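You operate a simulated robot arm through the tools that you are given. There is no shell and no other tool. Be economical: measure what you need, move in short steps, check, and stop when the job is done.

Carry out the task below with a simulated two-armed robot. There is one attempt and no reset: what you move stays moved.

## Task
Pick up the bottle marked "OIL" from the corner wall bench with one hand, pass it to the other hand and put it on the top of the steel cart. Set down upright: bottle.

Only the result counts: the job must be done as asked and must still hold three seconds after the hand-in. Knocking over, shifting, dropping, spilling or breaking anything else fails it.

## Robot
Two 7-joint arms with two-finger parallel grippers on one trunk, on a base that drives. Base frame: it is fixed to the floor where the robot stands at the start and does not move with it; the origin is under the middle of the robot, x ahead of it, y to its left, z up; the surface under the hand at the start is at about z = 86. Lengths are in cm, angles in degrees, forces in N, time in s.
The left shoulder is at the start at [6, 18.9, 125.3], the right one opposite. With the tool pointing down near the work surface each hand reaches from about 10 to 64 cm from the robot's upright axis, wherever it stands, measured 20 degrees to its own side. Places, roughly: top of the steel cart [-150, 110, 80]. Payload 3.43 kg a hand.
The TCP of each hand is the grasp point between the finger pads, 3 cm short of the fingertips. In the tool frame z runs along the fingers and y along their closing line. Largest opening 9.4 cm; finger width 2.8, thickness 1; the body of the gripper, 5 by 9.6 cm, starts 5.5 cm behind the TCP.
Orientation is that of the tool frame in the base frame, as a unit quaternion [w, x, y, z]. With the fingers straight down and closing along the base's y, the tool's x points along the base's -x, its y along +y and its z along -z.

## Interface
- The arms move only by the tool servo_tool. It takes "left_targets", "right_targets" or both (then of equal length, played together; a hand with none holds still); each is a list of rows, each a list of 7 numbers: the shift along the tool's x, y, z in cm, then the turn, a rotation vector about the tool's x, y, z in degrees, then the finger opening in cm, from 0 to 9.4. In form: [[dx, dy, dz, rx, ry, rz, hand], ...]. A call has 1 to 8 rows; each row is the pose to reach, as a shift and turn from the pose commanded when the call began, along the tool's axes at that moment. A row lasts 0.2 s, in which the tool goes at most 5 cm and 8.6 degrees; a call with a longer step from one row to the next is refused whole, and so is a gripper value outside its range. A pose out of reach is approached as far as the arm can. The call stops where the force on the tool passes 40 N (or 10 N more than at its start, if that is more) or the arm is blocked; 0.2 s more then pass. Each finger travels about 15.3 cm/s and halts on what it meets, pressing with about 43 N; the grip force reading is that of the motor and also rises with nothing between the fingers. The clock runs only during rows and for 0.2 s after the last one: add rows that repeat a pose to give the fingers time. The reply holds the time, the measured pose of the TCP, the force on the tool along the base axes, the opening and the grip force, in the units named above and with some noise, with the torque about the TCP (base axes, N m) and any sound that the robot's microphone picked up.
- Cameras (640 x 400 px; columns grow to the right, rows downward): "scene" is now at [0.19, 3.6, 179.65]; the picture's right is [0.52, -0.85, 0.00], its down [-0.70, -0.43, -0.57] and it looks along [0.48, 0.30, -0.82] (base axes); focal length 270 px, centre (320, 200). "left" rides on the left gripper at [7.6, -1.4, -10.2] in its tool frame; the picture's right is [0.18, 0.98, 0.00], its down [-0.75, 0.14, -0.64] and it looks along [-0.63, 0.12, 0.77] (tool axes); focal length 243 px, centre (320, 200). "right" rides on the right gripper at [7.6, 1.4, -10.3] in its tool frame; the picture's right is [-0.18, 0.98, 0.00], its down [-0.75, -0.14, -0.64] and it looks along [-0.63, -0.12, 0.77] (tool axes); focal length 243 px, centre (320, 200). There is no depth. A picture from a camera that has moved, and an enlarged one, comes with that camera's place and axes in the base frame and with its lens.
- grab_frame(camera): a new picture of that camera. The clock stands still meanwhile.
- slide_trunk(by): slides the trunk up (or, below 0, down) by that many cm; the arms and the scene camera ride with it, the base frame stays. It gives what a move gives, with no picture.
- drive_base(legs): drives the robot by 1 to 6 legs, each [ahead, left, turn to the left] in cm, cm and degrees, along the robot's own axes; the way and the turn of a leg run together, so that a leg with both is an arc; at most 150 cm and 180 degrees a leg. The arms and the cameras ride along, it lands a little off, and it stops where it bumps. It gives what a move gives.
- pan_tilt(pan, tilt): turns the head with the scene camera to pan (to the left, within 86 degrees either way) and tilt (down, from -29 to 69), counted from straight ahead of the robot. It gives what a move gives.
- close_up(camera, box): a new picture of the part [left, top, right, bottom] of that camera's present view, enlarged. The clock stands still meanwhile.
- job_done(): hands the job in; it is judged then, once.

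Go step by step. Nothing tells you exact positions but the pictures and the camera data: compare them with the known pose of the tool, close in by small moves and look again before you grip or let go. The budget is 120 turns and 92 pictures, counting those below and the enlarged ones. Unless the task says otherwise, let go and move clear before handing in, and close with one line.

The tools are called after ">>>" by a JSON object that holds its "name" and its "arguments". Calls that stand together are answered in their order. servo_tool: Moves the arms, as the interface text tells. Its arguments: {"type":"object","properties":{"left_targets":{"type":"array"},"right_targets":{"type":"array"}},"required":[]} The other tools are called the same way: slide_trunk (by) slides the trunk up or down; drive_base (legs) drives the base; pan_tilt (pan, tilt) turns the head that bears the scene camera; grab_frame (camera) takes a picture; close_up (camera, box) takes an enlarged picture of a part of a camera's view; job_done () hands the job in.

At the start:

```text
time: 0.0
left_tcp_pos: [33.93, 35.48, 117.67]
left_tool_rot: [0.0, 0.0, 1.0, 0.0]
left_ft_force: [0.1, 0.4, 0.5]
left_ft_torque: [0.0, 0.03, 0.03]
left_grip_width: 9.43
left_grip_force: 0.1
right_tcp_pos: [34.88, 1.76, 117.13]
right_tool_rot: [0.0, 0.0, 1.0, 0.0]
right_ft_force: [-0.4, 1.0, 1.3]
right_ft_torque: [-0.02, 0.04, -0.01]
right_grip_width: 9.38
right_grip_force: 0.1
trunk travel left (down, up): [-92.5, 6.5]
robot x, y, heading: [0.09, -0.03, -0.0]
head pan, tilt: [31.4, 55.4]
```

scene: 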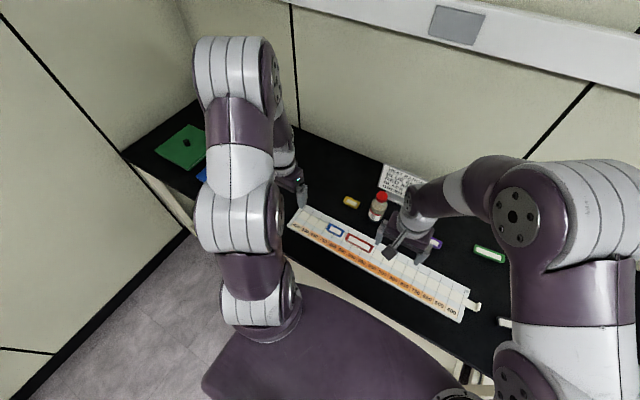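
right: 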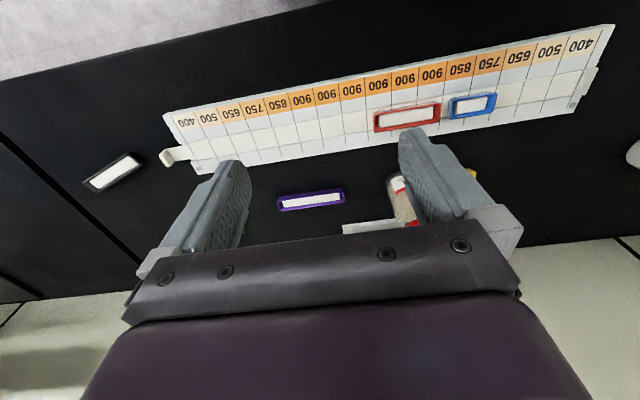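
left: 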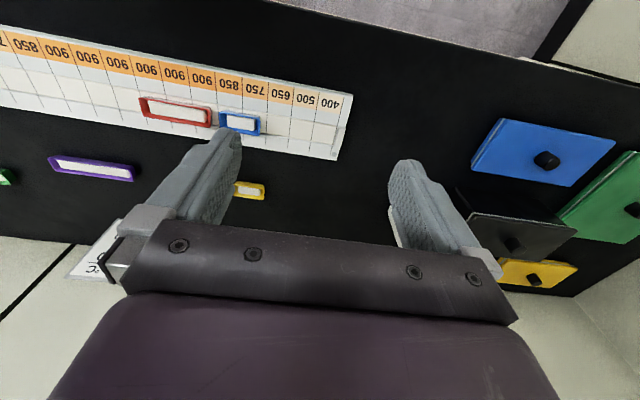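

I see a small red-capped bottle on the bench near pixel (378,207) in the scene view. I take a close-up to read its label and look at the cart.

>>> {"name": "close_up", "arguments": {"camera": "scene", "box": [300, 140, 460, 240]}}

>>> {"name": "close_up", "arguments": {"camera": "right", "box": [340, 140, 500, 240]}}

```text
4.00 times, centred on (380, 190) of scene
camera zoom: at [0.19, 3.6, 179.65], right [0.52, -0.85, 0.0], down [-0.7, -0.43, -0.57], along [0.48, 0.3, -0.82], focal length 1082 px, centre (80, 240)
```

zoom: 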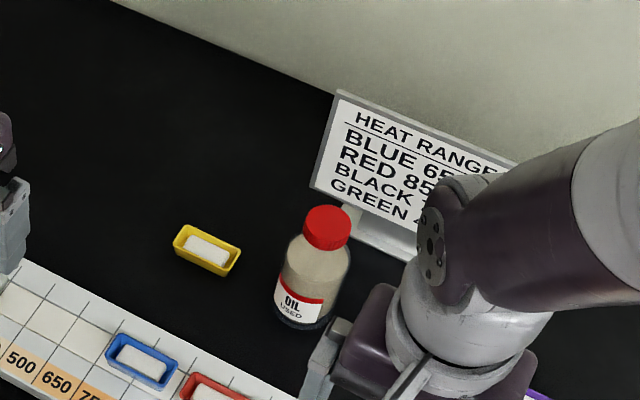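

```text
4.00 times, centred on (420, 190) of right
camera zoom: at [27.29, 3.24, 127.36], right [0.18, 0.98, 0.0], down [0.75, -0.14, 0.64], along [0.63, -0.12, -0.77], focal length 970 px, centre (-80, 240)
```

zoom: 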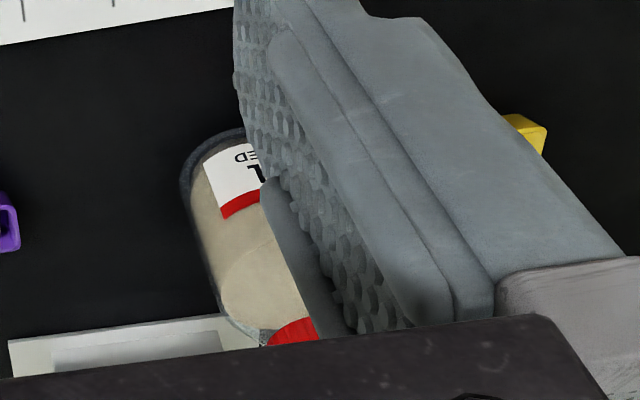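

The bottle labelled "OIL" stands at about (59, 14), some 15 cm tall, with a cap of about 4.4 cm. I check the rest of the bench for look-alikes and free space.

>>> {"name": "pan_tilt", "arguments": {"pan": -10, "tilt": 40}}

>>> {"name": "grab_frame", "arguments": {"camera": "scene"}}

>>> {"name": "pan_tilt", "arguments": {"pan": 80, "tilt": 30}}

>>> {"name": "grab_frame", "arguments": {"camera": "scene"}}

```text
time: 1.1
left_tcp_pos: [33.84, 35.42, 117.79]
left_tool_rot: [0.0, 0.0, 1.0, 0.0]
left_ft_force: [-0.6, 0.0, 0.2]
left_ft_torque: [-0.02, 0.01, 0.01]
left_grip_width: 9.42
left_grip_force: 0.0
right_tcp_pos: [34.82, 1.71, 117.14]
right_tool_rot: [0.0, 0.0, 1.0, 0.0]
right_ft_force: [0.9, -0.1, -0.2]
right_ft_torque: [-0.02, 0.0, 0.02]
right_grip_width: 9.39
right_grip_force: 0.1
trunk travel left (down, up): [-92.5, 6.5]
robot x, y, heading: [0.07, -0.26, 0.0]
head pan, tilt: [-10.0, 40.0]
```

```text
86 pictures are left
camera scene: at [2.44, -1.59, 181.77], right [-0.17, -0.98, 0.0], down [-0.63, 0.11, -0.77], along [0.75, -0.13, -0.64], focal length 270 px, centre (320, 200)
```

scene: 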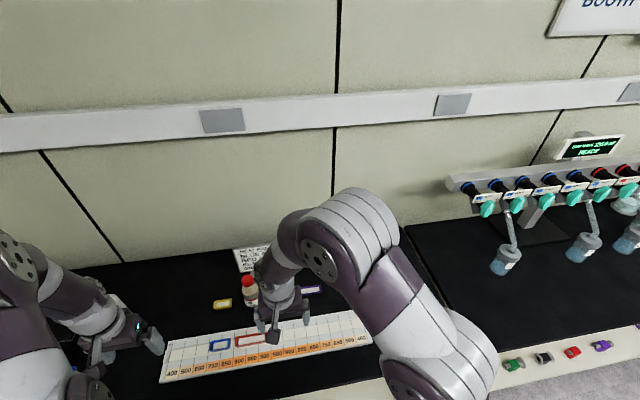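

```text
time: 2.7
left_tcp_pos: [33.8, 35.43, 117.67]
left_tool_rot: [0.0, 0.0, 1.0, 0.001]
left_ft_force: [0.0, 0.3, 0.1]
left_ft_torque: [-0.02, -0.01, 0.02]
left_grip_width: 9.4
left_grip_force: 0.1
right_tcp_pos: [34.8, 1.75, 117.26]
right_tool_rot: [0.0, 0.0, 1.0, 0.0]
right_ft_force: [0.9, 1.5, -0.2]
right_ft_torque: [-0.02, 0.03, -0.02]
right_grip_width: 9.39
right_grip_force: 0.1
trunk travel left (down, up): [-92.5, 6.5]
robot x, y, heading: [-0.5, 0.31, 0.1]
head pan, tilt: [80.0, 30.0]
```

```text
85 pictures are left
camera scene: at [-4.36, 8.78, 183.31], right [0.98, -0.17, 0.0], down [-0.09, -0.49, -0.87], along [0.15, 0.85, -0.5], focal length 270 px, centre (320, 200)
```

scene: 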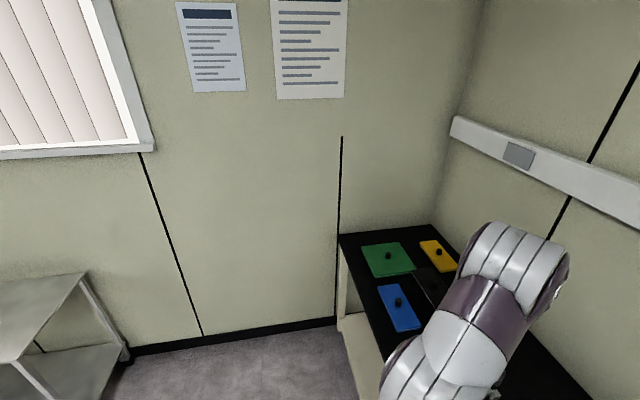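

The only OIL bottle is this one, and the cart is behind to the left. I move the right hand aside and bring the left hand above and just short of the bottle.

>>> {"name": "servo_tool", "arguments": {"left_targets": [[-3, -3, 0, 0, 0, 0, 9.4], [-6, -6, 0, 0, 0, 0, 9.4], [-9, -9, 0, 0, 0, 0, 9.4], [-12, -12, 0, 0, 0, 0, 9.4], [-15, -15, 0, 0, 0, 0, 9.4], [-18, -18, 0, 0, 0, 0, 9.4], [-20, -21, 0, 0, 0, 0, 9.4], [-20, -21, 0, 0, 0, 0, 9.4]], "right_targets": [[1, -3, 0, 0, 0, 0, 9.4], [2, -6, 0, 0, 0, 0, 9.4], [3, -9, 0, 0, 0, 0, 9.4], [4, -12, 0, 0, 0, 0, 9.4], [5, -15, 0, 0, 0, 0, 9.4], [5, -15, 0, 0, 0, 0, 9.4], [5, -15, 0, 0, 0, 0, 9.4], [5, -15, 0, 0, 0, 0, 9.4]]}}

>>> {"name": "pan_tilt", "arguments": {"pan": 10, "tilt": 50}}

>>> {"name": "grab_frame", "arguments": {"camera": "left"}}

>>> {"name": "grab_frame", "arguments": {"camera": "scene"}}

```text
time: 4.5
left_tcp_pos: [54.09, 14.41, 118.02]
left_tool_rot: [-0.001, 0.0, 1.0, 0.0]
left_ft_force: [0.4, 0.3, 0.0]
left_ft_torque: [0.01, -0.01, 0.01]
left_grip_width: 9.38
left_grip_force: 0.1
right_tcp_pos: [29.86, -13.22, 117.13]
right_tool_rot: [0.001, 0.0, 1.0, 0.0]
right_ft_force: [-0.2, 0.2, 0.4]
right_ft_torque: [0.01, 0.0, -0.03]
right_grip_width: 9.41
right_grip_force: 0.0
trunk travel left (down, up): [-92.5, 6.5]
robot x, y, heading: [-0.35, 0.2, -0.2]
head pan, tilt: [80.0, 30.0]
```

```text
time: 5.9
left_tcp_pos: [54.18, 14.55, 117.98]
left_tool_rot: [0.0, 0.0, 1.0, 0.0]
left_ft_force: [0.4, -0.2, 0.3]
left_ft_torque: [-0.03, 0.02, -0.02]
left_grip_width: 9.38
left_grip_force: 0.1
right_tcp_pos: [29.95, -13.3, 117.19]
right_tool_rot: [0.0, -0.001, 1.0, 0.0]
right_ft_force: [-1.1, 0.0, -0.4]
right_ft_torque: [0.03, 0.03, -0.01]
right_grip_width: 9.4
right_grip_force: 0.0
trunk travel left (down, up): [-92.5, 6.5]
robot x, y, heading: [0.37, -0.04, -0.2]
head pan, tilt: [10.0, 50.0]
```

```text
84 pictures are left
camera left: at [46.6, 13.07, 128.28], right [-0.18, 0.98, 0.0], down [0.75, 0.14, 0.64], along [0.63, 0.12, -0.77], focal length 243 px, centre (320, 200)
```

left: 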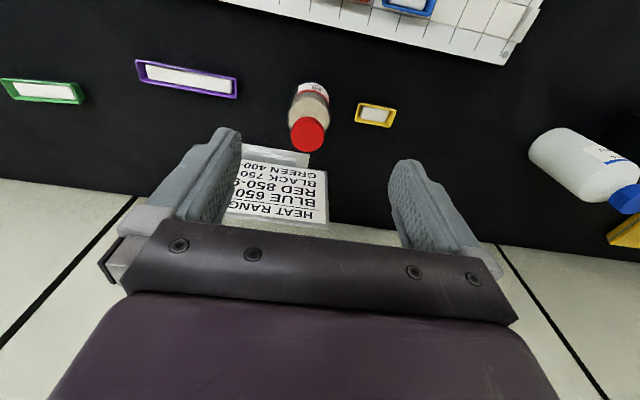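

```text
83 pictures are left
camera scene: at [1.65, 1.22, 180.35], right [0.17, -0.98, 0.0], down [-0.75, -0.13, -0.64], along [0.63, 0.11, -0.77], focal length 270 px, centre (320, 200)
```

scene: 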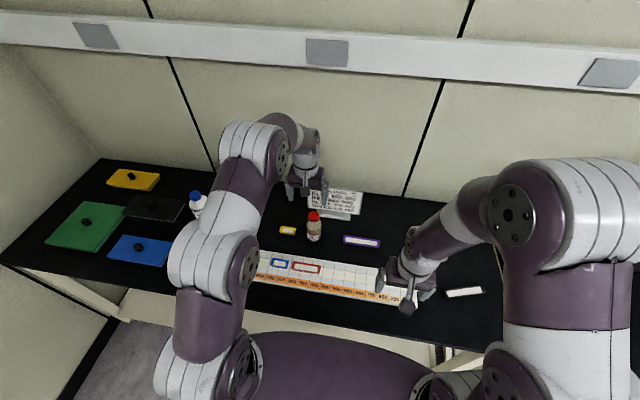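

A second bottle (white, blue cap) appears to the left; I check its label.

>>> {"name": "close_up", "arguments": {"camera": "left", "box": [520, 110, 640, 185]}}

>>> {"name": "close_up", "arguments": {"camera": "left", "box": [270, 70, 366, 130]}}

>>> {"name": "close_up", "arguments": {"camera": "scene", "box": [270, 180, 366, 240]}}

```text
5.33 times, centred on (580, 148) of left
camera zoom: at [46.6, 13.07, 128.28], right [-0.18, 0.98, 0.0], down [0.75, 0.14, 0.64], along [0.63, 0.12, -0.77], focal length 1294 px, centre (-1067, 480)
```

zoom: 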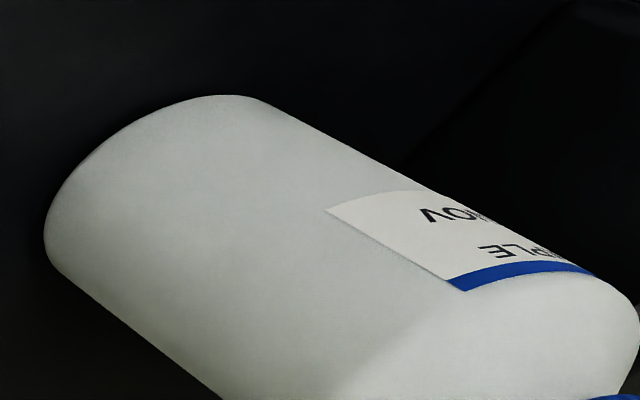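

```text
6.67 times, centred on (318, 100) of left
camera zoom: at [46.6, 13.07, 128.28], right [-0.18, 0.98, 0.0], down [0.75, 0.14, 0.64], along [0.63, 0.12, -0.77], focal length 1618 px, centre (333, 867)
```

zoom: 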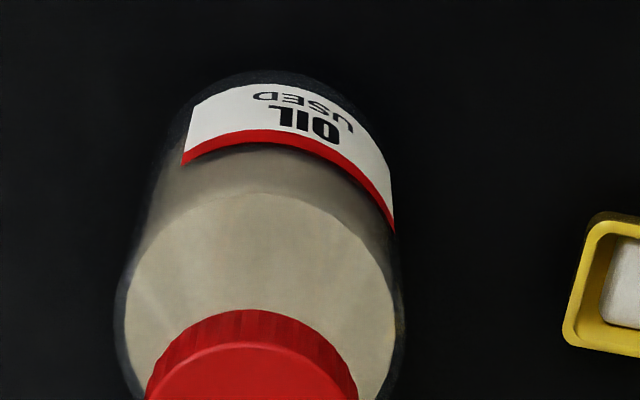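

```text
6.67 times, centred on (318, 210) of scene
camera zoom: at [1.65, 1.22, 180.35], right [0.17, -0.98, 0.0], down [-0.75, -0.13, -0.64], along [0.63, 0.11, -0.77], focal length 1804 px, centre (333, 133)
```

zoom: 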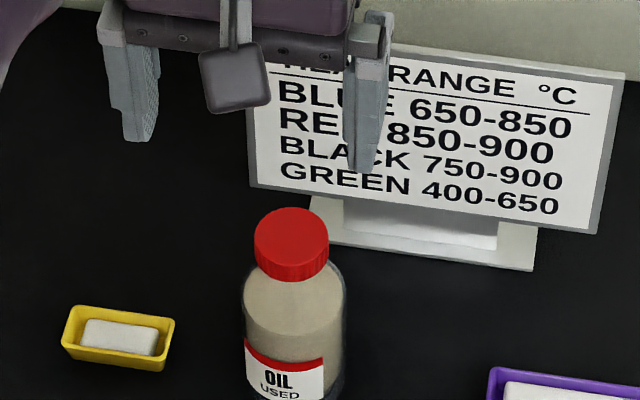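

That one is a "SAMPLE" bottle, so the red-capped one is right: cap top near z≈101.5, centre near (58.9, 13.9). I bring the left hand above it and check.

>>> {"name": "servo_tool", "arguments": {"left_targets": [[-2.4, -0.4, 3, 0, 0, 0, 8], [-4.7, -0.6, 6, 0, 0, 0, 8], [-4.7, -0.6, 10, 0, 0, 0, 8], [-4.7, -0.6, 10, 0, 0, 0, 8]]}}

>>> {"name": "grab_frame", "arguments": {"camera": "left"}}

>>> {"name": "close_up", "arguments": {"camera": "scene", "box": [270, 160, 366, 220]}}

```text
time: 6.9
left_tcp_pos: [58.54, 13.61, 108.11]
left_tool_rot: [0.0, 0.0, 1.0, 0.0]
left_ft_force: [-0.5, 0.7, -1.1]
left_ft_torque: [0.02, 0.01, 0.02]
left_grip_width: 8.02
left_grip_force: 0.0
right_tcp_pos: [29.86, -13.35, 117.15]
right_tool_rot: [0.001, 0.0, 1.0, -0.001]
right_ft_force: [-0.4, -0.2, 0.0]
right_ft_torque: [0.01, 0.0, 0.0]
right_grip_width: 9.4
right_grip_force: 0.0
trunk travel left (down, up): [-92.5, 6.5]
robot x, y, heading: [-0.04, 0.02, 0.0]
head pan, tilt: [10.0, 50.0]
```

```text
79 pictures are left
camera left: at [51.04, 12.13, 118.41], right [-0.18, 0.98, 0.0], down [0.75, 0.14, 0.64], along [0.63, 0.12, -0.77], focal length 243 px, centre (320, 200)
```

left: 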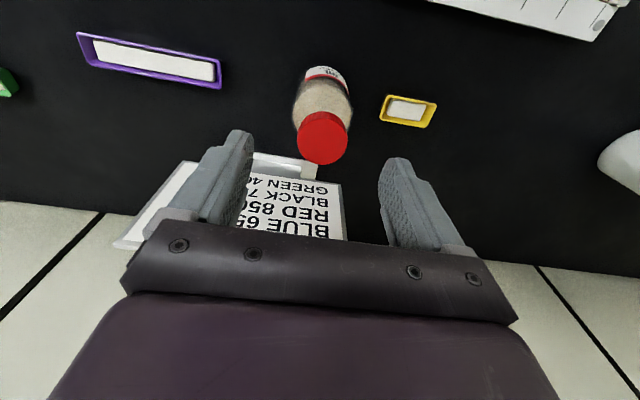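

```text
6.67 times, centred on (318, 190) of scene
camera zoom: at [1.61, 1.18, 180.35], right [0.17, -0.98, 0.0], down [-0.75, -0.13, -0.64], along [0.63, 0.11, -0.77], focal length 1804 px, centre (333, 267)
```

zoom: 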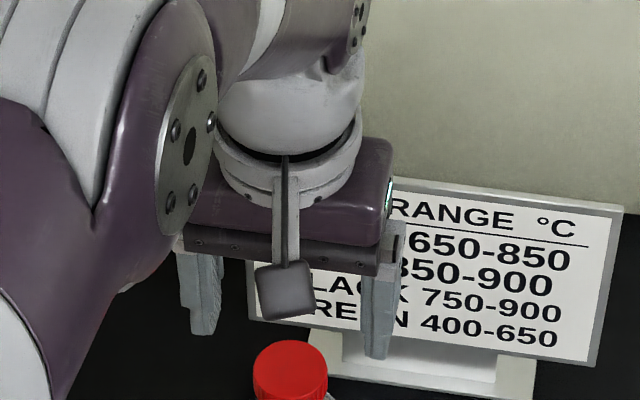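

The cap centre is about 0.6 cm further forward and 0.4 cm to the left. I correct and lower in two steps, then look.

>>> {"name": "servo_tool", "arguments": {"left_targets": [[-0.7, 0.45, 0, 0, 0, 0, 8], [-0.7, 0.45, 3, 0, 0, 0, 8], [-0.7, 0.45, 3, 0, 0, 0, 8]]}}

>>> {"name": "close_up", "arguments": {"camera": "left", "box": [200, 60, 440, 210]}}

>>> {"name": "close_up", "arguments": {"camera": "scene", "box": [270, 190, 366, 250]}}

```text
time: 7.7
left_tcp_pos: [59.18, 14.01, 105.01]
left_tool_rot: [-0.001, 0.0, 1.0, 0.0]
left_ft_force: [-1.0, -0.9, -0.6]
left_ft_torque: [0.04, -0.04, 0.0]
left_grip_width: 7.96
left_grip_force: 0.0
right_tcp_pos: [29.92, -13.3, 117.13]
right_tool_rot: [-0.001, 0.001, 1.0, 0.0]
right_ft_force: [-0.4, -0.2, 0.5]
right_ft_torque: [0.01, 0.0, -0.02]
right_grip_width: 9.39
right_grip_force: 0.1
trunk travel left (down, up): [-92.5, 6.5]
robot x, y, heading: [0.35, -0.01, -0.2]
head pan, tilt: [10.0, 50.0]
```

```text
2.67 times, centred on (320, 135) of left
camera zoom: at [51.7, 12.5, 115.23], right [-0.18, 0.98, 0.0], down [0.75, 0.14, 0.64], along [0.63, 0.12, -0.77], focal length 647 px, centre (320, 373)
```

zoom: 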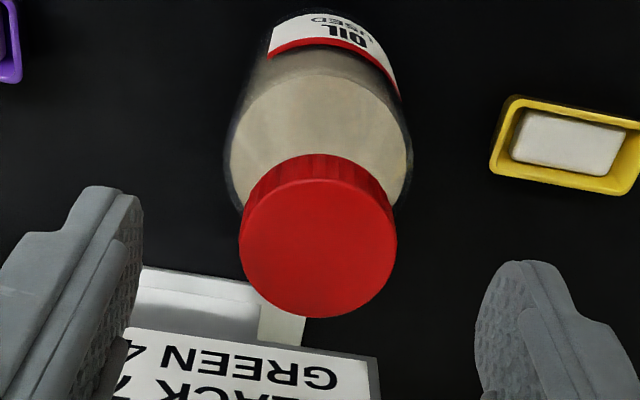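

```text
6.67 times, centred on (318, 220) of scene
camera zoom: at [1.62, 1.18, 180.35], right [0.17, -0.98, 0.0], down [-0.75, -0.13, -0.64], along [0.63, 0.11, -0.77], focal length 1804 px, centre (333, 67)
```

zoom: 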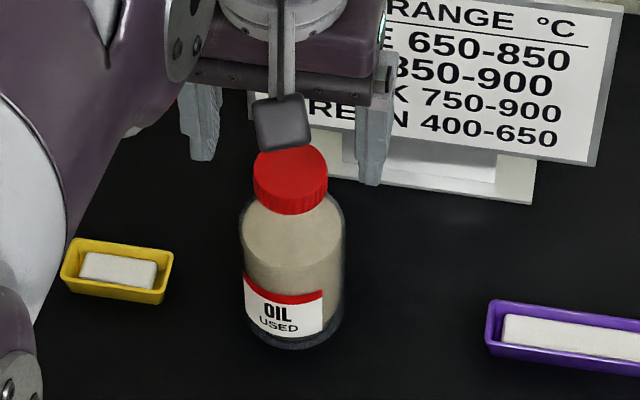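

The alignment looks good, with the cap centred between the fingers. I lower 3 cm and close on the cap.

>>> {"name": "servo_tool", "arguments": {"left_targets": [[0, -0.1, 1.5, 0, 0, 0, 8], [0, -0.1, 3, 0, 0, 0, 8], [0, -0.1, 3, 0, 0, 0, 8]]}}

>>> {"name": "close_up", "arguments": {"camera": "left", "box": [200, 60, 440, 210]}}

>>> {"name": "close_up", "arguments": {"camera": "scene", "box": [270, 190, 366, 250]}}

```text
time: 8.5
left_tcp_pos: [59.35, 14.14, 101.88]
left_tool_rot: [0.0, 0.0, 1.0, 0.0]
left_ft_force: [-0.5, 0.2, 0.3]
left_ft_torque: [0.0, -0.02, -0.03]
left_grip_width: 8.02
left_grip_force: 0.1
right_tcp_pos: [29.78, -13.29, 117.1]
right_tool_rot: [0.001, 0.0, 1.0, 0.0]
right_ft_force: [-0.8, -0.3, 0.2]
right_ft_torque: [0.03, 0.02, -0.03]
right_grip_width: 9.4
right_grip_force: 0.0
trunk travel left (down, up): [-92.5, 6.5]
robot x, y, heading: [0.08, -0.24, 0.1]
head pan, tilt: [10.0, 50.0]
```

```text
2.67 times, centred on (320, 135) of left
camera zoom: at [51.65, 12.58, 112.17], right [-0.18, 0.98, 0.0], down [0.75, 0.14, 0.64], along [0.63, 0.12, -0.77], focal length 647 px, centre (320, 373)
```

zoom: 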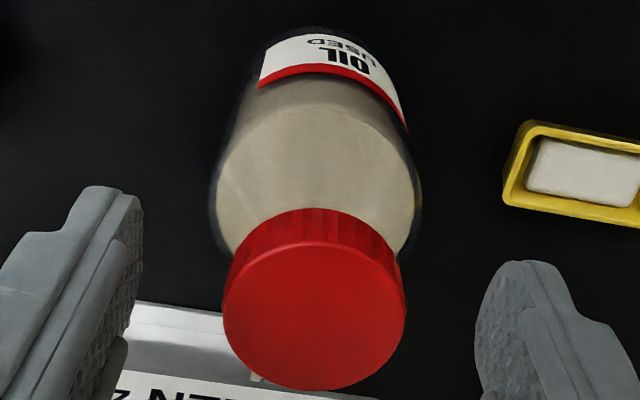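

```text
6.67 times, centred on (318, 220) of scene
camera zoom: at [1.61, 1.19, 180.35], right [0.17, -0.98, 0.0], down [-0.75, -0.13, -0.64], along [0.63, 0.11, -0.77], focal length 1804 px, centre (333, 67)
```

zoom: 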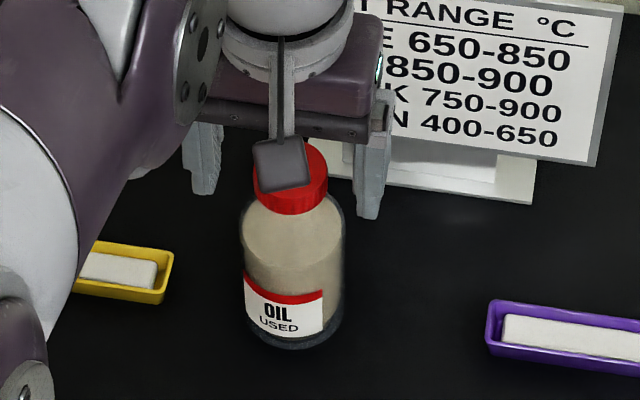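

The cap is centred, top at z≈100.8 and tips at ≈98.9. I close on it.

>>> {"name": "servo_tool", "arguments": {"left_targets": [[0.2, -0.2, 0, 0, 0, 0, 6], [0.2, -0.2, 0, 0, 0, 0, 4.4], [0.2, -0.2, 0, 0, 0, 0, 3], [0.2, -0.2, 0, 0, 0, 0, 2], [0.2, -0.2, 0, 0, 0, 0, 2]]}}

>>> {"name": "close_up", "arguments": {"camera": "left", "box": [200, 60, 440, 210]}}

```text
time: 9.7
left_tcp_pos: [59.02, 13.96, 101.89]
left_tool_rot: [0.0, 0.0, 1.0, 0.0]
left_ft_force: [1.2, 0.7, 0.1]
left_ft_torque: [-0.01, -0.07, 0.03]
left_grip_width: 3.88
left_grip_force: 43.0
right_tcp_pos: [29.97, -13.3, 117.19]
right_tool_rot: [0.0, 0.0, 1.0, 0.0]
right_ft_force: [0.5, -0.1, -0.5]
right_ft_torque: [-0.01, -0.01, -0.01]
right_grip_width: 9.4
right_grip_force: 0.0
trunk travel left (down, up): [-92.5, 6.5]
robot x, y, heading: [0.08, 0.24, 0.1]
head pan, tilt: [10.0, 50.0]
```

```text
2.67 times, centred on (320, 135) of left
camera zoom: at [51.43, 12.46, 112.12], right [-0.18, 0.98, 0.0], down [0.75, 0.14, 0.64], along [0.63, 0.12, -0.77], focal length 647 px, centre (320, 373)
```

zoom: 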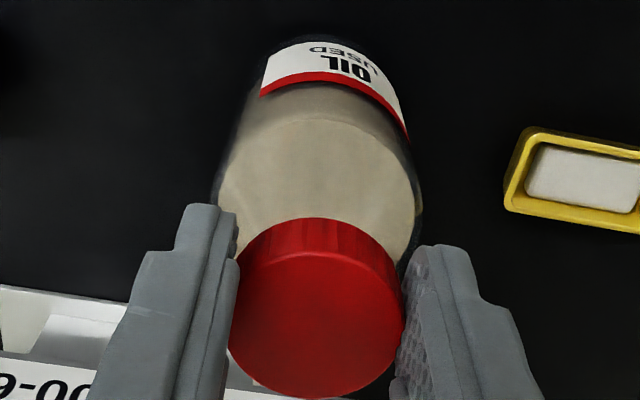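

The cap is held firmly (3.9 cm, 43 N). I lift straight up and then bring it back towards the robot.

>>> {"name": "servo_tool", "arguments": {"left_targets": [[0, 0, -2, 0, 0, 0, 2], [0, 0, -6, 0, 0, 0, 2], [0, 0, -10, 0, 0, 0, 2], [0, 0, -14, 0, 0, 0, 2], [3, 0, -18, 0, 0, 0, 2], [7, 0, -20, 0, 0, 0, 2], [11, 0, -22, 0, 0, 0, 2], [11, 0, -22, 0, 0, 0, 2]]}}

>>> {"name": "grab_frame", "arguments": {"camera": "scene"}}

>>> {"name": "grab_frame", "arguments": {"camera": "right"}}

```text
time: 11.5
left_tcp_pos: [48.24, 13.88, 123.42]
left_tool_rot: [-0.001, 0.0, 1.0, 0.0]
left_ft_force: [0.6, -0.1, -0.3]
left_ft_torque: [0.02, 0.02, 0.04]
left_grip_width: 1.99
left_grip_force: 0.0
right_tcp_pos: [29.98, -13.34, 117.19]
right_tool_rot: [-0.001, 0.0, 1.0, 0.0]
right_ft_force: [0.8, -0.1, -0.3]
right_ft_torque: [-0.03, 0.02, 0.02]
right_grip_width: 9.38
right_grip_force: 0.0
trunk travel left (down, up): [-92.5, 6.5]
robot x, y, heading: [-0.12, 0.01, -0.0]
head pan, tilt: [10.0, 50.0]
```

```text
72 pictures are left
camera scene: at [1.75, 1.2, 180.35], right [0.17, -0.98, 0.0], down [-0.75, -0.13, -0.64], along [0.63, 0.11, -0.77], focal length 270 px, centre (320, 200)
```

scene: 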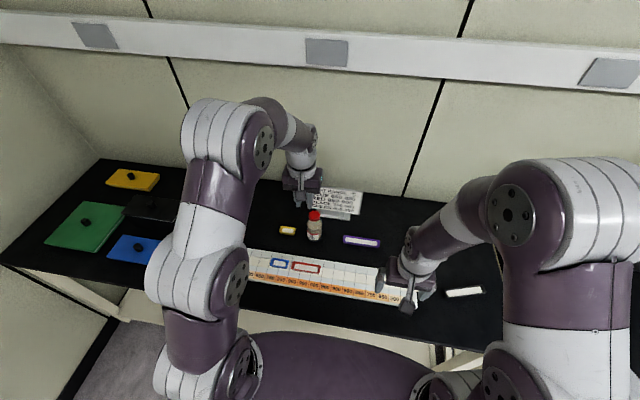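

```text
71 pictures are left
camera right: at [22.45, -11.84, 127.25], right [0.18, 0.98, 0.0], down [0.75, -0.14, 0.64], along [0.63, -0.12, -0.77], focal length 243 px, centre (320, 200)
```

right: 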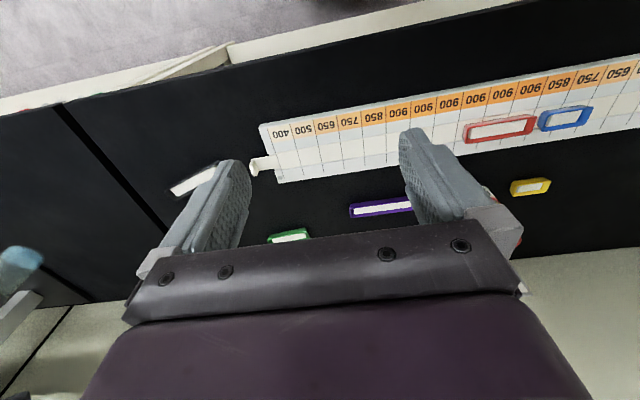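

The cap slipped out of the fingertips; the bottle is still standing where it was. I'll grip the body instead, and first turn the left hand 90° so that its camera is on the far side from the right hand later.

>>> {"name": "servo_tool", "arguments": {"left_targets": [[0, 0, 0, 0, 0, 8.5, 5], [0, 0, 0, 0, 0, 17, 8], [0, 0, 0, 0, 0, 25.5, 9.4], [0, 0, 0, 0, 0, 34, 9.4], [0, 0, 0, 0, 0, 42.5, 9.4], [0, 0, 0, 0, 0, 45, 9.4], [0, 0, 0, 0, 0, 45, 9.4]]}}

>>> {"name": "servo_tool", "arguments": {"left_targets": [[0, 0, 0, 0, 0, 8.5, 9.4], [0, 0, 0, 0, 0, 17, 9.4], [0, 0, 0, 0, 0, 25.5, 9.4], [0, 0, 0, 0, 0, 34, 9.4], [0, 0, 0, 0, 0, 42.5, 9.4], [0, 0, 0, 0, 0, 45, 9.4], [0, 0, 0, 0, 0, 45, 9.4]]}}

>>> {"name": "grab_frame", "arguments": {"camera": "scene"}}

>>> {"name": "close_up", "arguments": {"camera": "scene", "box": [270, 190, 366, 250]}}

```text
time: 13.1
left_tcp_pos: [48.07, 13.9, 123.75]
left_tool_rot: [0.0, 0.384, 0.923, 0.0]
left_ft_force: [0.5, -0.2, 0.3]
left_ft_torque: [0.0, -0.02, 0.01]
left_grip_width: 9.39
left_grip_force: 0.1
right_tcp_pos: [29.97, -13.24, 117.12]
right_tool_rot: [0.0, 0.0, 1.0, 0.0]
right_ft_force: [-0.3, -0.2, 0.7]
right_ft_torque: [0.02, 0.02, 0.03]
right_grip_width: 9.39
right_grip_force: 0.1
trunk travel left (down, up): [-92.5, 6.5]
robot x, y, heading: [0.01, 0.06, -0.2]
head pan, tilt: [10.0, 50.0]
```

```text
time: 14.7
left_tcp_pos: [47.97, 14.13, 123.61]
left_tool_rot: [0.0, 0.708, 0.707, 0.0]
left_ft_force: [-0.1, 0.3, 0.1]
left_ft_torque: [0.0, -0.01, 0.0]
left_grip_width: 9.39
left_grip_force: 0.1
right_tcp_pos: [30.06, -13.35, 117.06]
right_tool_rot: [0.0, 0.0, 1.0, 0.0]
right_ft_force: [-0.4, -0.7, 0.4]
right_ft_torque: [0.02, -0.01, -0.03]
right_grip_width: 9.4
right_grip_force: 0.1
trunk travel left (down, up): [-92.5, 6.5]
robot x, y, heading: [0.05, -0.3, 0.1]
head pan, tilt: [10.0, 50.0]
```

```text
70 pictures are left
camera scene: at [1.65, 1.2, 180.35], right [0.17, -0.98, 0.0], down [-0.75, -0.13, -0.64], along [0.63, 0.11, -0.77], focal length 270 px, centre (320, 200)
```

scene: 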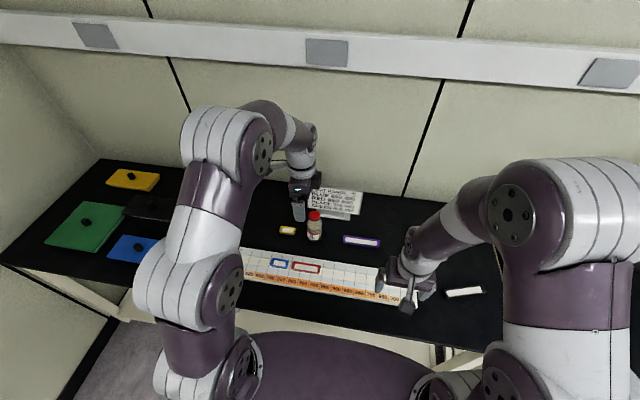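

```text
6.67 times, centred on (318, 220) of scene
camera zoom: at [1.65, 1.2, 180.35], right [0.17, -0.98, 0.0], down [-0.75, -0.13, -0.64], along [0.63, 0.11, -0.77], focal length 1804 px, centre (333, 67)
```

zoom: 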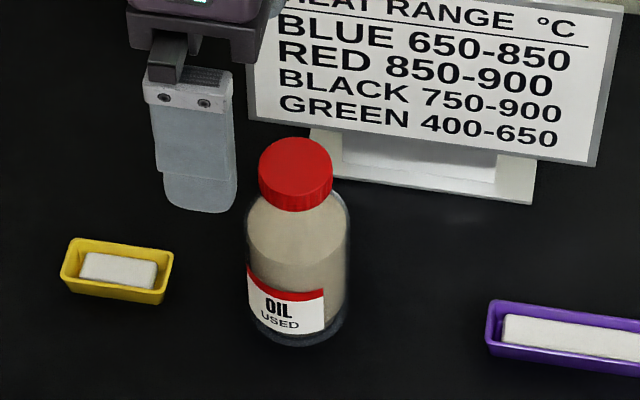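

The yaw worked, and the bottle moved only a few millimetres, to about (59.5, 13.7). I move above it at height 109 and look.

>>> {"name": "servo_tool", "arguments": {"left_targets": [[-0.1, 4, 0, 0, 0, 0, 9.4], [-0.3, 8, 0, 0, 0, 0, 9.4], [-0.4, 11.5, 2, 0, 0, 0, 9.4], [-0.4, 11.5, 6, 0, 0, 0, 9.4], [-0.4, 11.5, 10, 0, 0, 0, 9.4], [-0.4, 11.5, 14, 0, 0, 0, 9.4], [-0.4, 11.5, 14, 0, 0, 0, 9.4]]}}

>>> {"name": "grab_frame", "arguments": {"camera": "left"}}

>>> {"name": "close_up", "arguments": {"camera": "scene", "box": [270, 190, 366, 250]}}

```text
time: 16.3
left_tcp_pos: [59.61, 13.53, 109.69]
left_tool_rot: [0.0, 0.707, 0.707, -0.001]
left_ft_force: [0.0, -0.9, -0.3]
left_ft_torque: [0.0, -0.01, 0.03]
left_grip_width: 9.39
left_grip_force: 0.0
left hand out of reach, approached as far as the arm can: row 2, 3, 4
right_tcp_pos: [29.93, -13.3, 117.11]
right_tool_rot: [0.0, 0.0, 1.0, 0.0]
right_ft_force: [0.4, 0.9, -1.0]
right_ft_torque: [0.03, 0.01, 0.0]
right_grip_width: 9.39
right_grip_force: 0.1
trunk travel left (down, up): [-92.5, 6.5]
robot x, y, heading: [-0.18, 0.02, -0.1]
head pan, tilt: [10.0, 50.0]
```

```text
68 pictures are left
camera left: at [58.11, 21.07, 120.0], right [0.98, 0.18, 0.0], down [0.14, -0.75, 0.64], along [0.12, -0.63, -0.77], focal length 243 px, centre (320, 200)
```

left: 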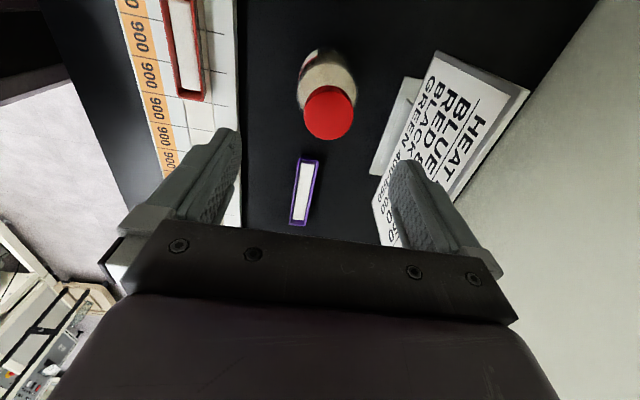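

```text
6.67 times, centred on (318, 220) of scene
camera zoom: at [1.64, 1.18, 180.35], right [0.17, -0.98, 0.0], down [-0.75, -0.13, -0.64], along [0.63, 0.11, -0.77], focal length 1804 px, centre (333, 67)
```

zoom: 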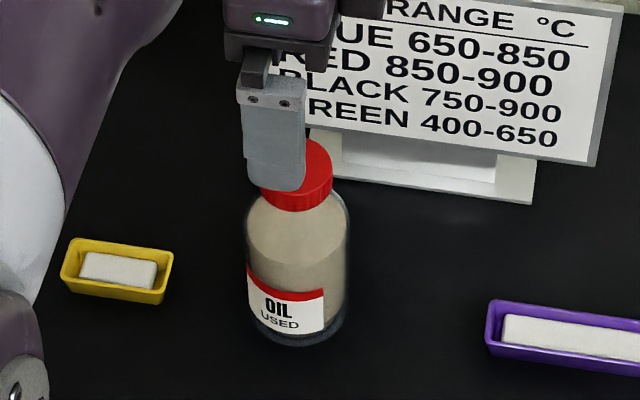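

The cap centre appears at about (60.1, 14.2). I correct and lower to just above the cap to check again.

>>> {"name": "servo_tool", "arguments": {"left_targets": [[0.6, 0.5, 2, 0, 0, 0, 9.4], [0.6, 0.5, 5, 0, 0, 0, 9.4], [0.6, 0.5, 5, 0, 0, 0, 9.4]]}}

>>> {"name": "grab_frame", "arguments": {"camera": "left"}}

>>> {"name": "close_up", "arguments": {"camera": "scene", "box": [270, 190, 366, 250]}}

```text
time: 17.1
left_tcp_pos: [60.07, 14.13, 104.84]
left_tool_rot: [0.0, 0.707, 0.707, 0.0]
left_ft_force: [0.3, -0.6, -0.5]
left_ft_torque: [-0.01, -0.02, -0.01]
left_grip_width: 9.41
left_grip_force: 0.1
right_tcp_pos: [29.87, -13.31, 117.15]
right_tool_rot: [0.0, 0.0, 1.0, 0.0]
right_ft_force: [0.0, 0.4, -0.6]
right_ft_torque: [0.06, 0.0, 0.05]
right_grip_width: 9.38
right_grip_force: 0.1
trunk travel left (down, up): [-92.5, 6.5]
robot x, y, heading: [-0.05, 0.04, 0.0]
head pan, tilt: [10.0, 50.0]
```

```text
66 pictures are left
camera left: at [58.65, 21.73, 115.2], right [0.98, 0.18, 0.0], down [0.14, -0.75, 0.64], along [0.12, -0.63, -0.77], focal length 243 px, centre (320, 200)
```

left: 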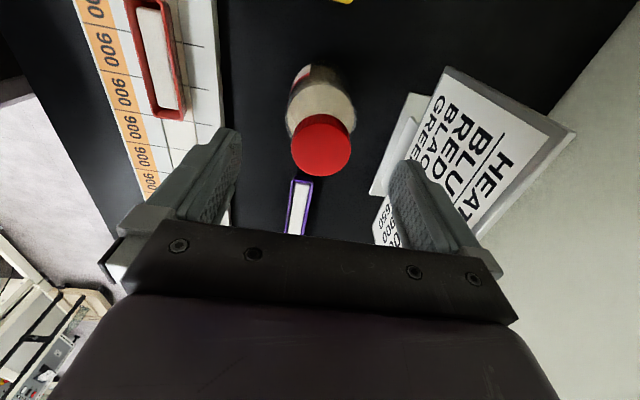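

```text
6.67 times, centred on (318, 220) of scene
camera zoom: at [1.6, 1.17, 180.35], right [0.17, -0.98, 0.0], down [-0.75, -0.13, -0.64], along [0.63, 0.11, -0.77], focal length 1804 px, centre (333, 67)
```

zoom: 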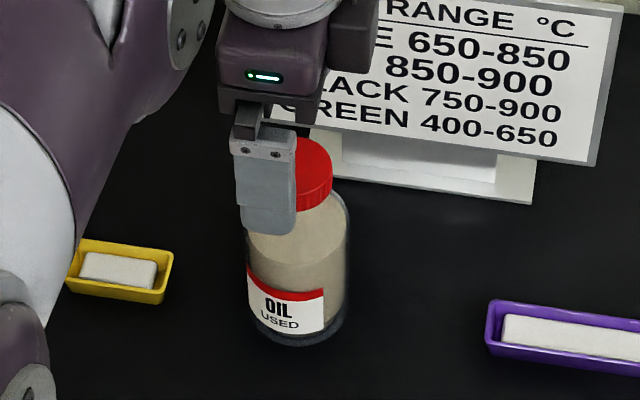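

Sign base is beyond x≈70, so the far finger is clear. I lower around the body to z≈97, watching the forces.

>>> {"name": "servo_tool", "arguments": {"left_targets": [[-0.2, 0, 2, 0, 0, 0, 9.4], [-0.2, 0, 4, 0, 0, 0, 9.4], [-0.2, 0, 6, 0, 0, 0, 9.4], [-0.2, 0, 7.8, 0, 0, 0, 9.4], [-0.2, 0, 7.8, 0, 0, 0, 9.4]]}}

>>> {"name": "grab_frame", "arguments": {"camera": "left"}}

>>> {"name": "close_up", "arguments": {"camera": "scene", "box": [270, 190, 366, 250]}}

```text
time: 18.3
left_tcp_pos: [60.12, 13.81, 97.04]
left_tool_rot: [0.0, 0.707, 0.707, 0.0]
left_ft_force: [1.1, 0.2, 0.5]
left_ft_torque: [0.01, -0.02, 0.0]
left_grip_width: 9.42
left_grip_force: 0.0
right_tcp_pos: [30.05, -13.37, 117.16]
right_tool_rot: [0.0, 0.0, 1.0, 0.0]
right_ft_force: [-0.4, -0.6, 0.6]
right_ft_torque: [0.0, 0.05, 0.03]
right_grip_width: 9.38
right_grip_force: 0.1
trunk travel left (down, up): [-92.5, 6.5]
robot x, y, heading: [0.18, 0.17, -0.3]
head pan, tilt: [10.0, 50.0]
```

```text
64 pictures are left
camera left: at [58.77, 21.47, 107.28], right [0.98, 0.18, 0.0], down [0.14, -0.75, 0.64], along [0.12, -0.63, -0.77], focal length 243 px, centre (320, 200)
```

left: 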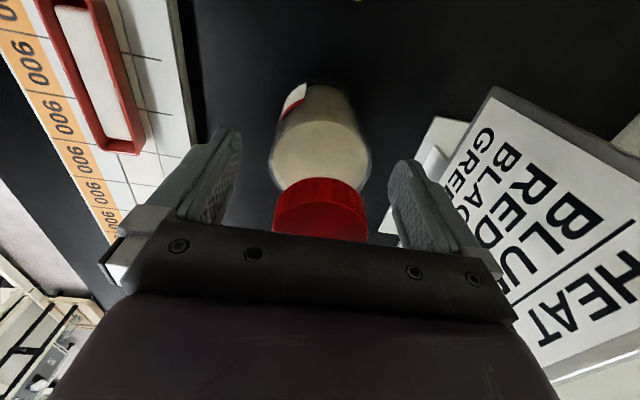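

```text
6.67 times, centred on (318, 220) of scene
camera zoom: at [1.63, 1.19, 180.35], right [0.17, -0.98, 0.0], down [-0.75, -0.13, -0.64], along [0.63, 0.11, -0.77], focal length 1804 px, centre (333, 67)
```

zoom: 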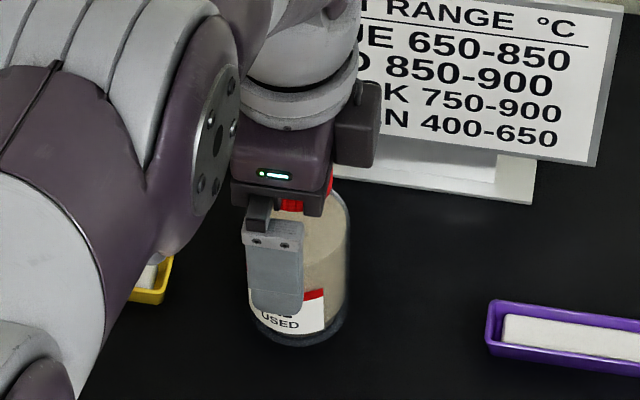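

The scene view suggests the bottle axis is ~0.5 cm toward −y of the hand. I shift by that and close on the body.

>>> {"name": "servo_tool", "arguments": {"left_targets": [[-0.5, -0.3, 0, 0, 0, 0, 9.4], [-0.5, -0.3, 0, 0, 0, 0, 7.5], [-0.5, -0.3, 0, 0, 0, 0, 6.2], [-0.5, -0.3, 0, 0, 0, 0, 5], [-0.5, -0.3, 0, 0, 0, 0, 3], [-0.5, -0.3, 0, 0, 0, 0, 3]]}}

>>> {"name": "grab_frame", "arguments": {"camera": "left"}}

>>> {"name": "close_up", "arguments": {"camera": "scene", "box": [270, 190, 366, 250]}}

```text
time: 19.7
left_tcp_pos: [59.88, 13.44, 96.95]
left_tool_rot: [0.001, 0.707, 0.707, 0.0]
left_ft_force: [0.7, 0.5, 0.6]
left_ft_torque: [0.01, 0.0, -0.03]
left_grip_width: 6.04
left_grip_force: 43.0
right_tcp_pos: [29.94, -13.35, 117.08]
right_tool_rot: [0.0, 0.0, 1.0, 0.0]
right_ft_force: [0.0, -0.6, -0.4]
right_ft_torque: [-0.03, 0.01, 0.02]
right_grip_width: 9.38
right_grip_force: 0.1
trunk travel left (down, up): [-92.5, 6.5]
robot x, y, heading: [0.09, -0.26, -0.3]
head pan, tilt: [10.0, 50.0]
```

```text
62 pictures are left
camera left: at [58.44, 20.99, 107.31], right [0.98, 0.18, 0.0], down [0.14, -0.75, 0.64], along [0.12, -0.63, -0.77], focal length 243 px, centre (320, 200)
```

left: 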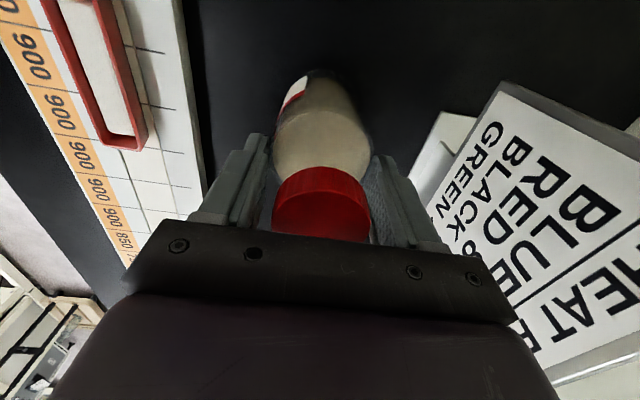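

```text
6.67 times, centred on (318, 220) of scene
camera zoom: at [1.66, 1.19, 180.35], right [0.17, -0.98, 0.0], down [-0.75, -0.13, -0.64], along [0.63, 0.11, -0.77], focal length 1804 px, centre (333, 67)
```

zoom: 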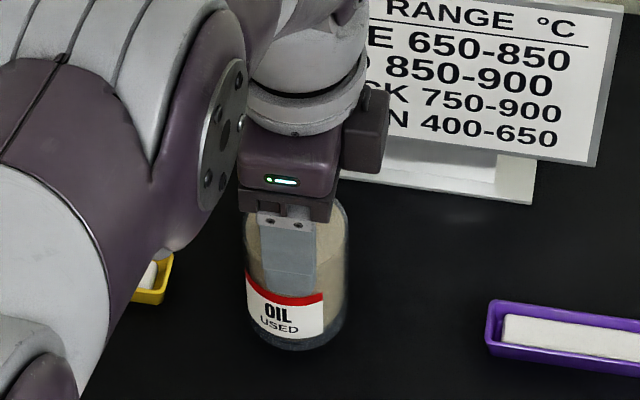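

It grips at 6.0 cm on the body. I lift slowly by 2 cm and check that it holds.

>>> {"name": "servo_tool", "arguments": {"left_targets": [[0, 0, -0.3, 0, 0, 0, 3], [0, 0, -0.7, 0, 0, 0, 3], [0, 0, -1.2, 0, 0, 0, 3], [0, 0, -1.8, 0, 0, 0, 3], [0, 0, -2.4, 0, 0, 0, 3], [0, 0, -3, 0, 0, 0, 3]]}}

>>> {"name": "close_up", "arguments": {"camera": "scene", "box": [270, 190, 366, 250]}}

```text
time: 21.1
left_tcp_pos: [59.82, 13.47, 99.73]
left_tool_rot: [-0.001, 0.707, 0.707, -0.001]
left_ft_force: [-0.1, -0.5, -2.3]
left_ft_torque: [0.02, 0.0, 0.01]
left_grip_width: 6.02
left_grip_force: 42.4
right_tcp_pos: [29.96, -13.36, 117.12]
right_tool_rot: [0.001, 0.001, 1.0, 0.0]
right_ft_force: [0.3, 0.4, -0.1]
right_ft_torque: [-0.03, 0.0, -0.01]
right_grip_width: 9.38
right_grip_force: 0.0
trunk travel left (down, up): [-92.5, 6.5]
robot x, y, heading: [-0.19, 0.08, 0.1]
head pan, tilt: [10.0, 50.0]
```

```text
6.67 times, centred on (318, 220) of scene
camera zoom: at [1.69, 1.21, 180.35], right [0.17, -0.98, 0.0], down [-0.75, -0.13, -0.64], along [0.63, 0.11, -0.77], focal length 1804 px, centre (333, 67)
```

zoom: 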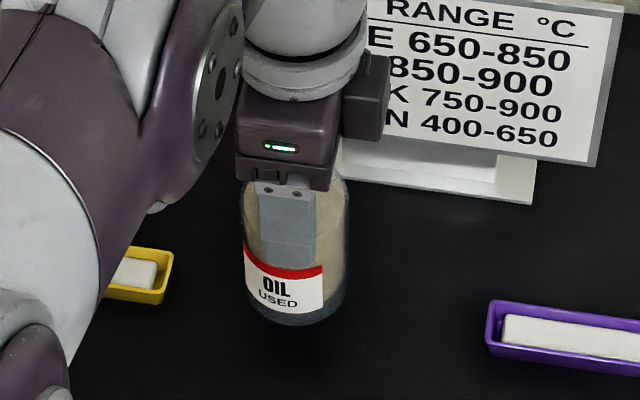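

It holds (about 2.3 N). I raise it and draw it back to about (44, 13.5, 118) for the handover.

>>> {"name": "servo_tool", "arguments": {"left_targets": [[0, -0.5, -1.5, 0, 0, 0, 3], [0, -2, -4, 0, 0, 0, 3], [0, -4, -7, 0, 0, 0, 3], [0, -7, -10, 0, 0, 0, 3], [0, -10, -13, 0, 0, 0, 3], [0, -13, -16, 0, 0, 0, 3], [0, -15.5, -18, 0, 0, 0, 3], [0, -16, -18.5, 0, 0, 0, 3]]}}

>>> {"name": "grab_frame", "arguments": {"camera": "scene"}}

>>> {"name": "grab_frame", "arguments": {"camera": "right"}}

```text
time: 22.9
left_tcp_pos: [43.74, 13.52, 118.45]
left_tool_rot: [0.0, 0.707, 0.707, -0.001]
left_ft_force: [-0.6, 0.2, -2.8]
left_ft_torque: [0.0, 0.0, 0.04]
left_grip_width: 6.03
left_grip_force: 42.8
right_tcp_pos: [29.97, -13.36, 117.08]
right_tool_rot: [0.001, 0.0, 1.0, 0.0]
right_ft_force: [0.2, 0.1, 0.4]
right_ft_torque: [-0.05, -0.03, 0.03]
right_grip_width: 9.41
right_grip_force: 0.1
trunk travel left (down, up): [-92.5, 6.5]
robot x, y, heading: [0.18, -0.23, 0.1]
head pan, tilt: [10.0, 50.0]
```

```text
59 pictures are left
camera scene: at [1.74, 1.23, 180.35], right [0.17, -0.98, 0.0], down [-0.75, -0.13, -0.64], along [0.63, 0.11, -0.77], focal length 270 px, centre (320, 200)
```

scene: 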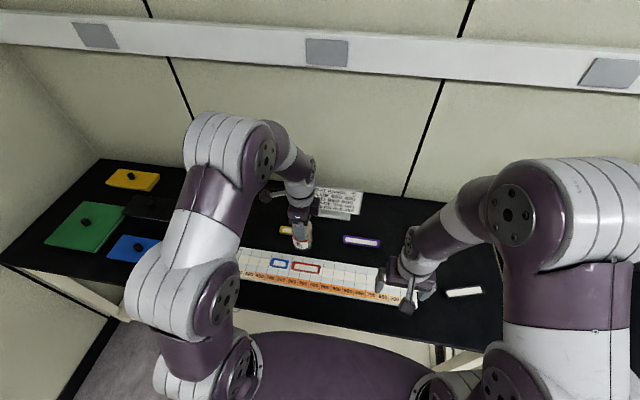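

```text
58 pictures are left
camera right: at [22.44, -11.82, 127.25], right [0.18, 0.98, 0.0], down [0.75, -0.14, 0.64], along [0.63, -0.12, -0.77], focal length 243 px, centre (320, 200)
```

right: 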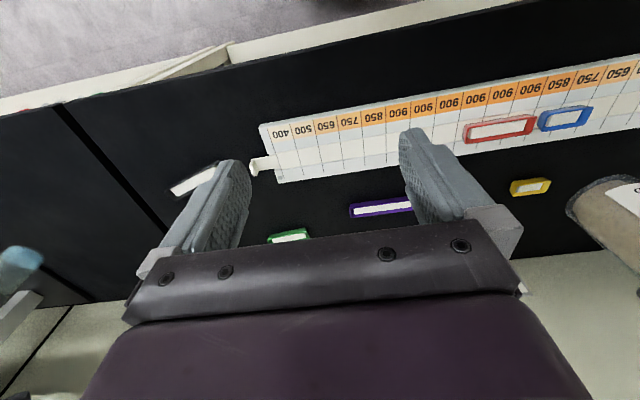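

The bottle hangs upright at about (43.7, 13.5), bottom at z≈107.5. I turn the right hand to point leftward (yaw −90°), moving it a bit aside, then pitch it up by 45°.

>>> {"name": "servo_tool", "arguments": {"right_targets": [[0, 0, 0, 0, 0, -8.5, 9.4], [0, 0, 0, 0, 0, -17, 9.4], [0, 0, 0, 0, 0, -25.5, 9.4], [0, 0, 0, 0, 0, -34, 9.4], [0, 0, 0, 0, 0, -42.5, 9.4], [0, 0, 0, 0, 0, -45, 9.4]]}}

>>> {"name": "servo_tool", "arguments": {"right_targets": [[0, 0, 0, 0, 0, -8.5, 9.4], [0, 0, 0, 0, 0, -17, 9.4], [0, 0, 0, 0, 0, -25.5, 9.4], [0, 0, 0, 0, 0, -34, 9.4], [0, 0, 0, 0, 0, -42.5, 9.4], [0, 0, 0, 0, 0, -45, 9.4]]}}

>>> {"name": "servo_tool", "arguments": {"right_targets": [[0, 0, 0, 0, -8.5, 0, 9.4], [0, 0, 0, 0, -17, 0, 9.4], [0, 0, 0, 0, -25.5, 0, 9.4], [0, 0, 0, 0, -34, 0, 9.4], [0, 0, 0, 0, -42.5, 0, 9.4], [0, 0, 0, 0, -45, 0, 9.4]]}}

>>> {"name": "grab_frame", "arguments": {"camera": "scene"}}

>>> {"name": "grab_frame", "arguments": {"camera": "right"}}

```text
time: 24.3
left_tcp_pos: [43.83, 13.5, 118.52]
left_tool_rot: [0.001, 0.707, 0.707, 0.0]
left_ft_force: [-0.5, 0.3, -3.0]
left_ft_torque: [0.03, 0.0, -0.02]
left_grip_width: 6.0
left_grip_force: 43.6
right_tcp_pos: [29.89, -13.32, 117.32]
right_tool_rot: [0.0, -0.383, 0.924, 0.0]
right_ft_force: [-0.2, -0.1, -0.1]
right_ft_torque: [0.01, 0.01, -0.01]
right_grip_width: 9.38
right_grip_force: 0.1
trunk travel left (down, up): [-92.5, 6.5]
robot x, y, heading: [-0.23, 0.48, 0.0]
head pan, tilt: [10.0, 50.0]
```

```text
time: 25.7
left_tcp_pos: [43.7, 13.61, 118.51]
left_tool_rot: [-0.001, 0.708, 0.707, 0.001]
left_ft_force: [-0.1, 0.4, -3.5]
left_ft_torque: [-0.01, 0.0, -0.04]
left_grip_width: 6.01
left_grip_force: 43.3
right_tcp_pos: [29.86, -13.34, 117.25]
right_tool_rot: [0.001, 0.708, -0.706, 0.0]
right_ft_force: [-0.1, -0.8, -0.8]
right_ft_torque: [-0.03, 0.01, 0.0]
right_grip_width: 9.37
right_grip_force: 0.1
trunk travel left (down, up): [-92.5, 6.5]
robot x, y, heading: [0.12, -0.11, 0.1]
head pan, tilt: [10.0, 50.0]
```

```text
time: 27.1
left_tcp_pos: [43.76, 13.65, 118.37]
left_tool_rot: [0.0, 0.707, 0.707, 0.0]
left_ft_force: [-0.5, -0.5, -2.1]
left_ft_torque: [-0.06, -0.01, -0.05]
left_grip_width: 6.01
left_grip_force: 43.3
right_tcp_pos: [30.02, -13.29, 117.22]
right_tool_rot: [0.271, -0.653, 0.653, 0.271]
right_ft_force: [0.1, 0.0, 0.2]
right_ft_torque: [0.02, 0.01, 0.01]
right_grip_width: 9.41
right_grip_force: 0.0
trunk travel left (down, up): [-92.5, 6.5]
robot x, y, heading: [-0.05, -0.03, 0.1]
head pan, tilt: [10.0, 50.0]
```

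```text
57 pictures are left
camera scene: at [1.7, 1.22, 180.35], right [0.17, -0.98, 0.0], down [-0.75, -0.13, -0.64], along [0.63, 0.11, -0.77], focal length 270 px, centre (320, 200)
```

scene: 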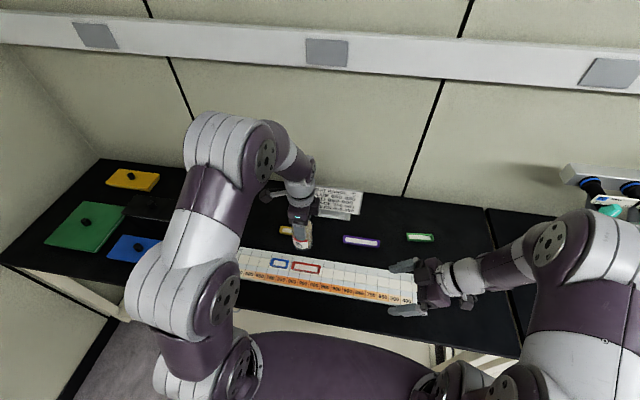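

```text
56 pictures are left
camera right: at [28.54, -25.79, 118.89], right [-0.98, 0.13, 0.13], down [0.14, 0.08, 0.99], along [0.12, 0.99, -0.09], focal length 243 px, centre (320, 200)
```

right: 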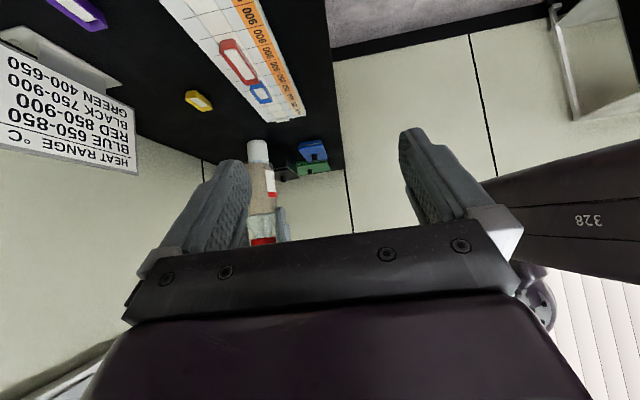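

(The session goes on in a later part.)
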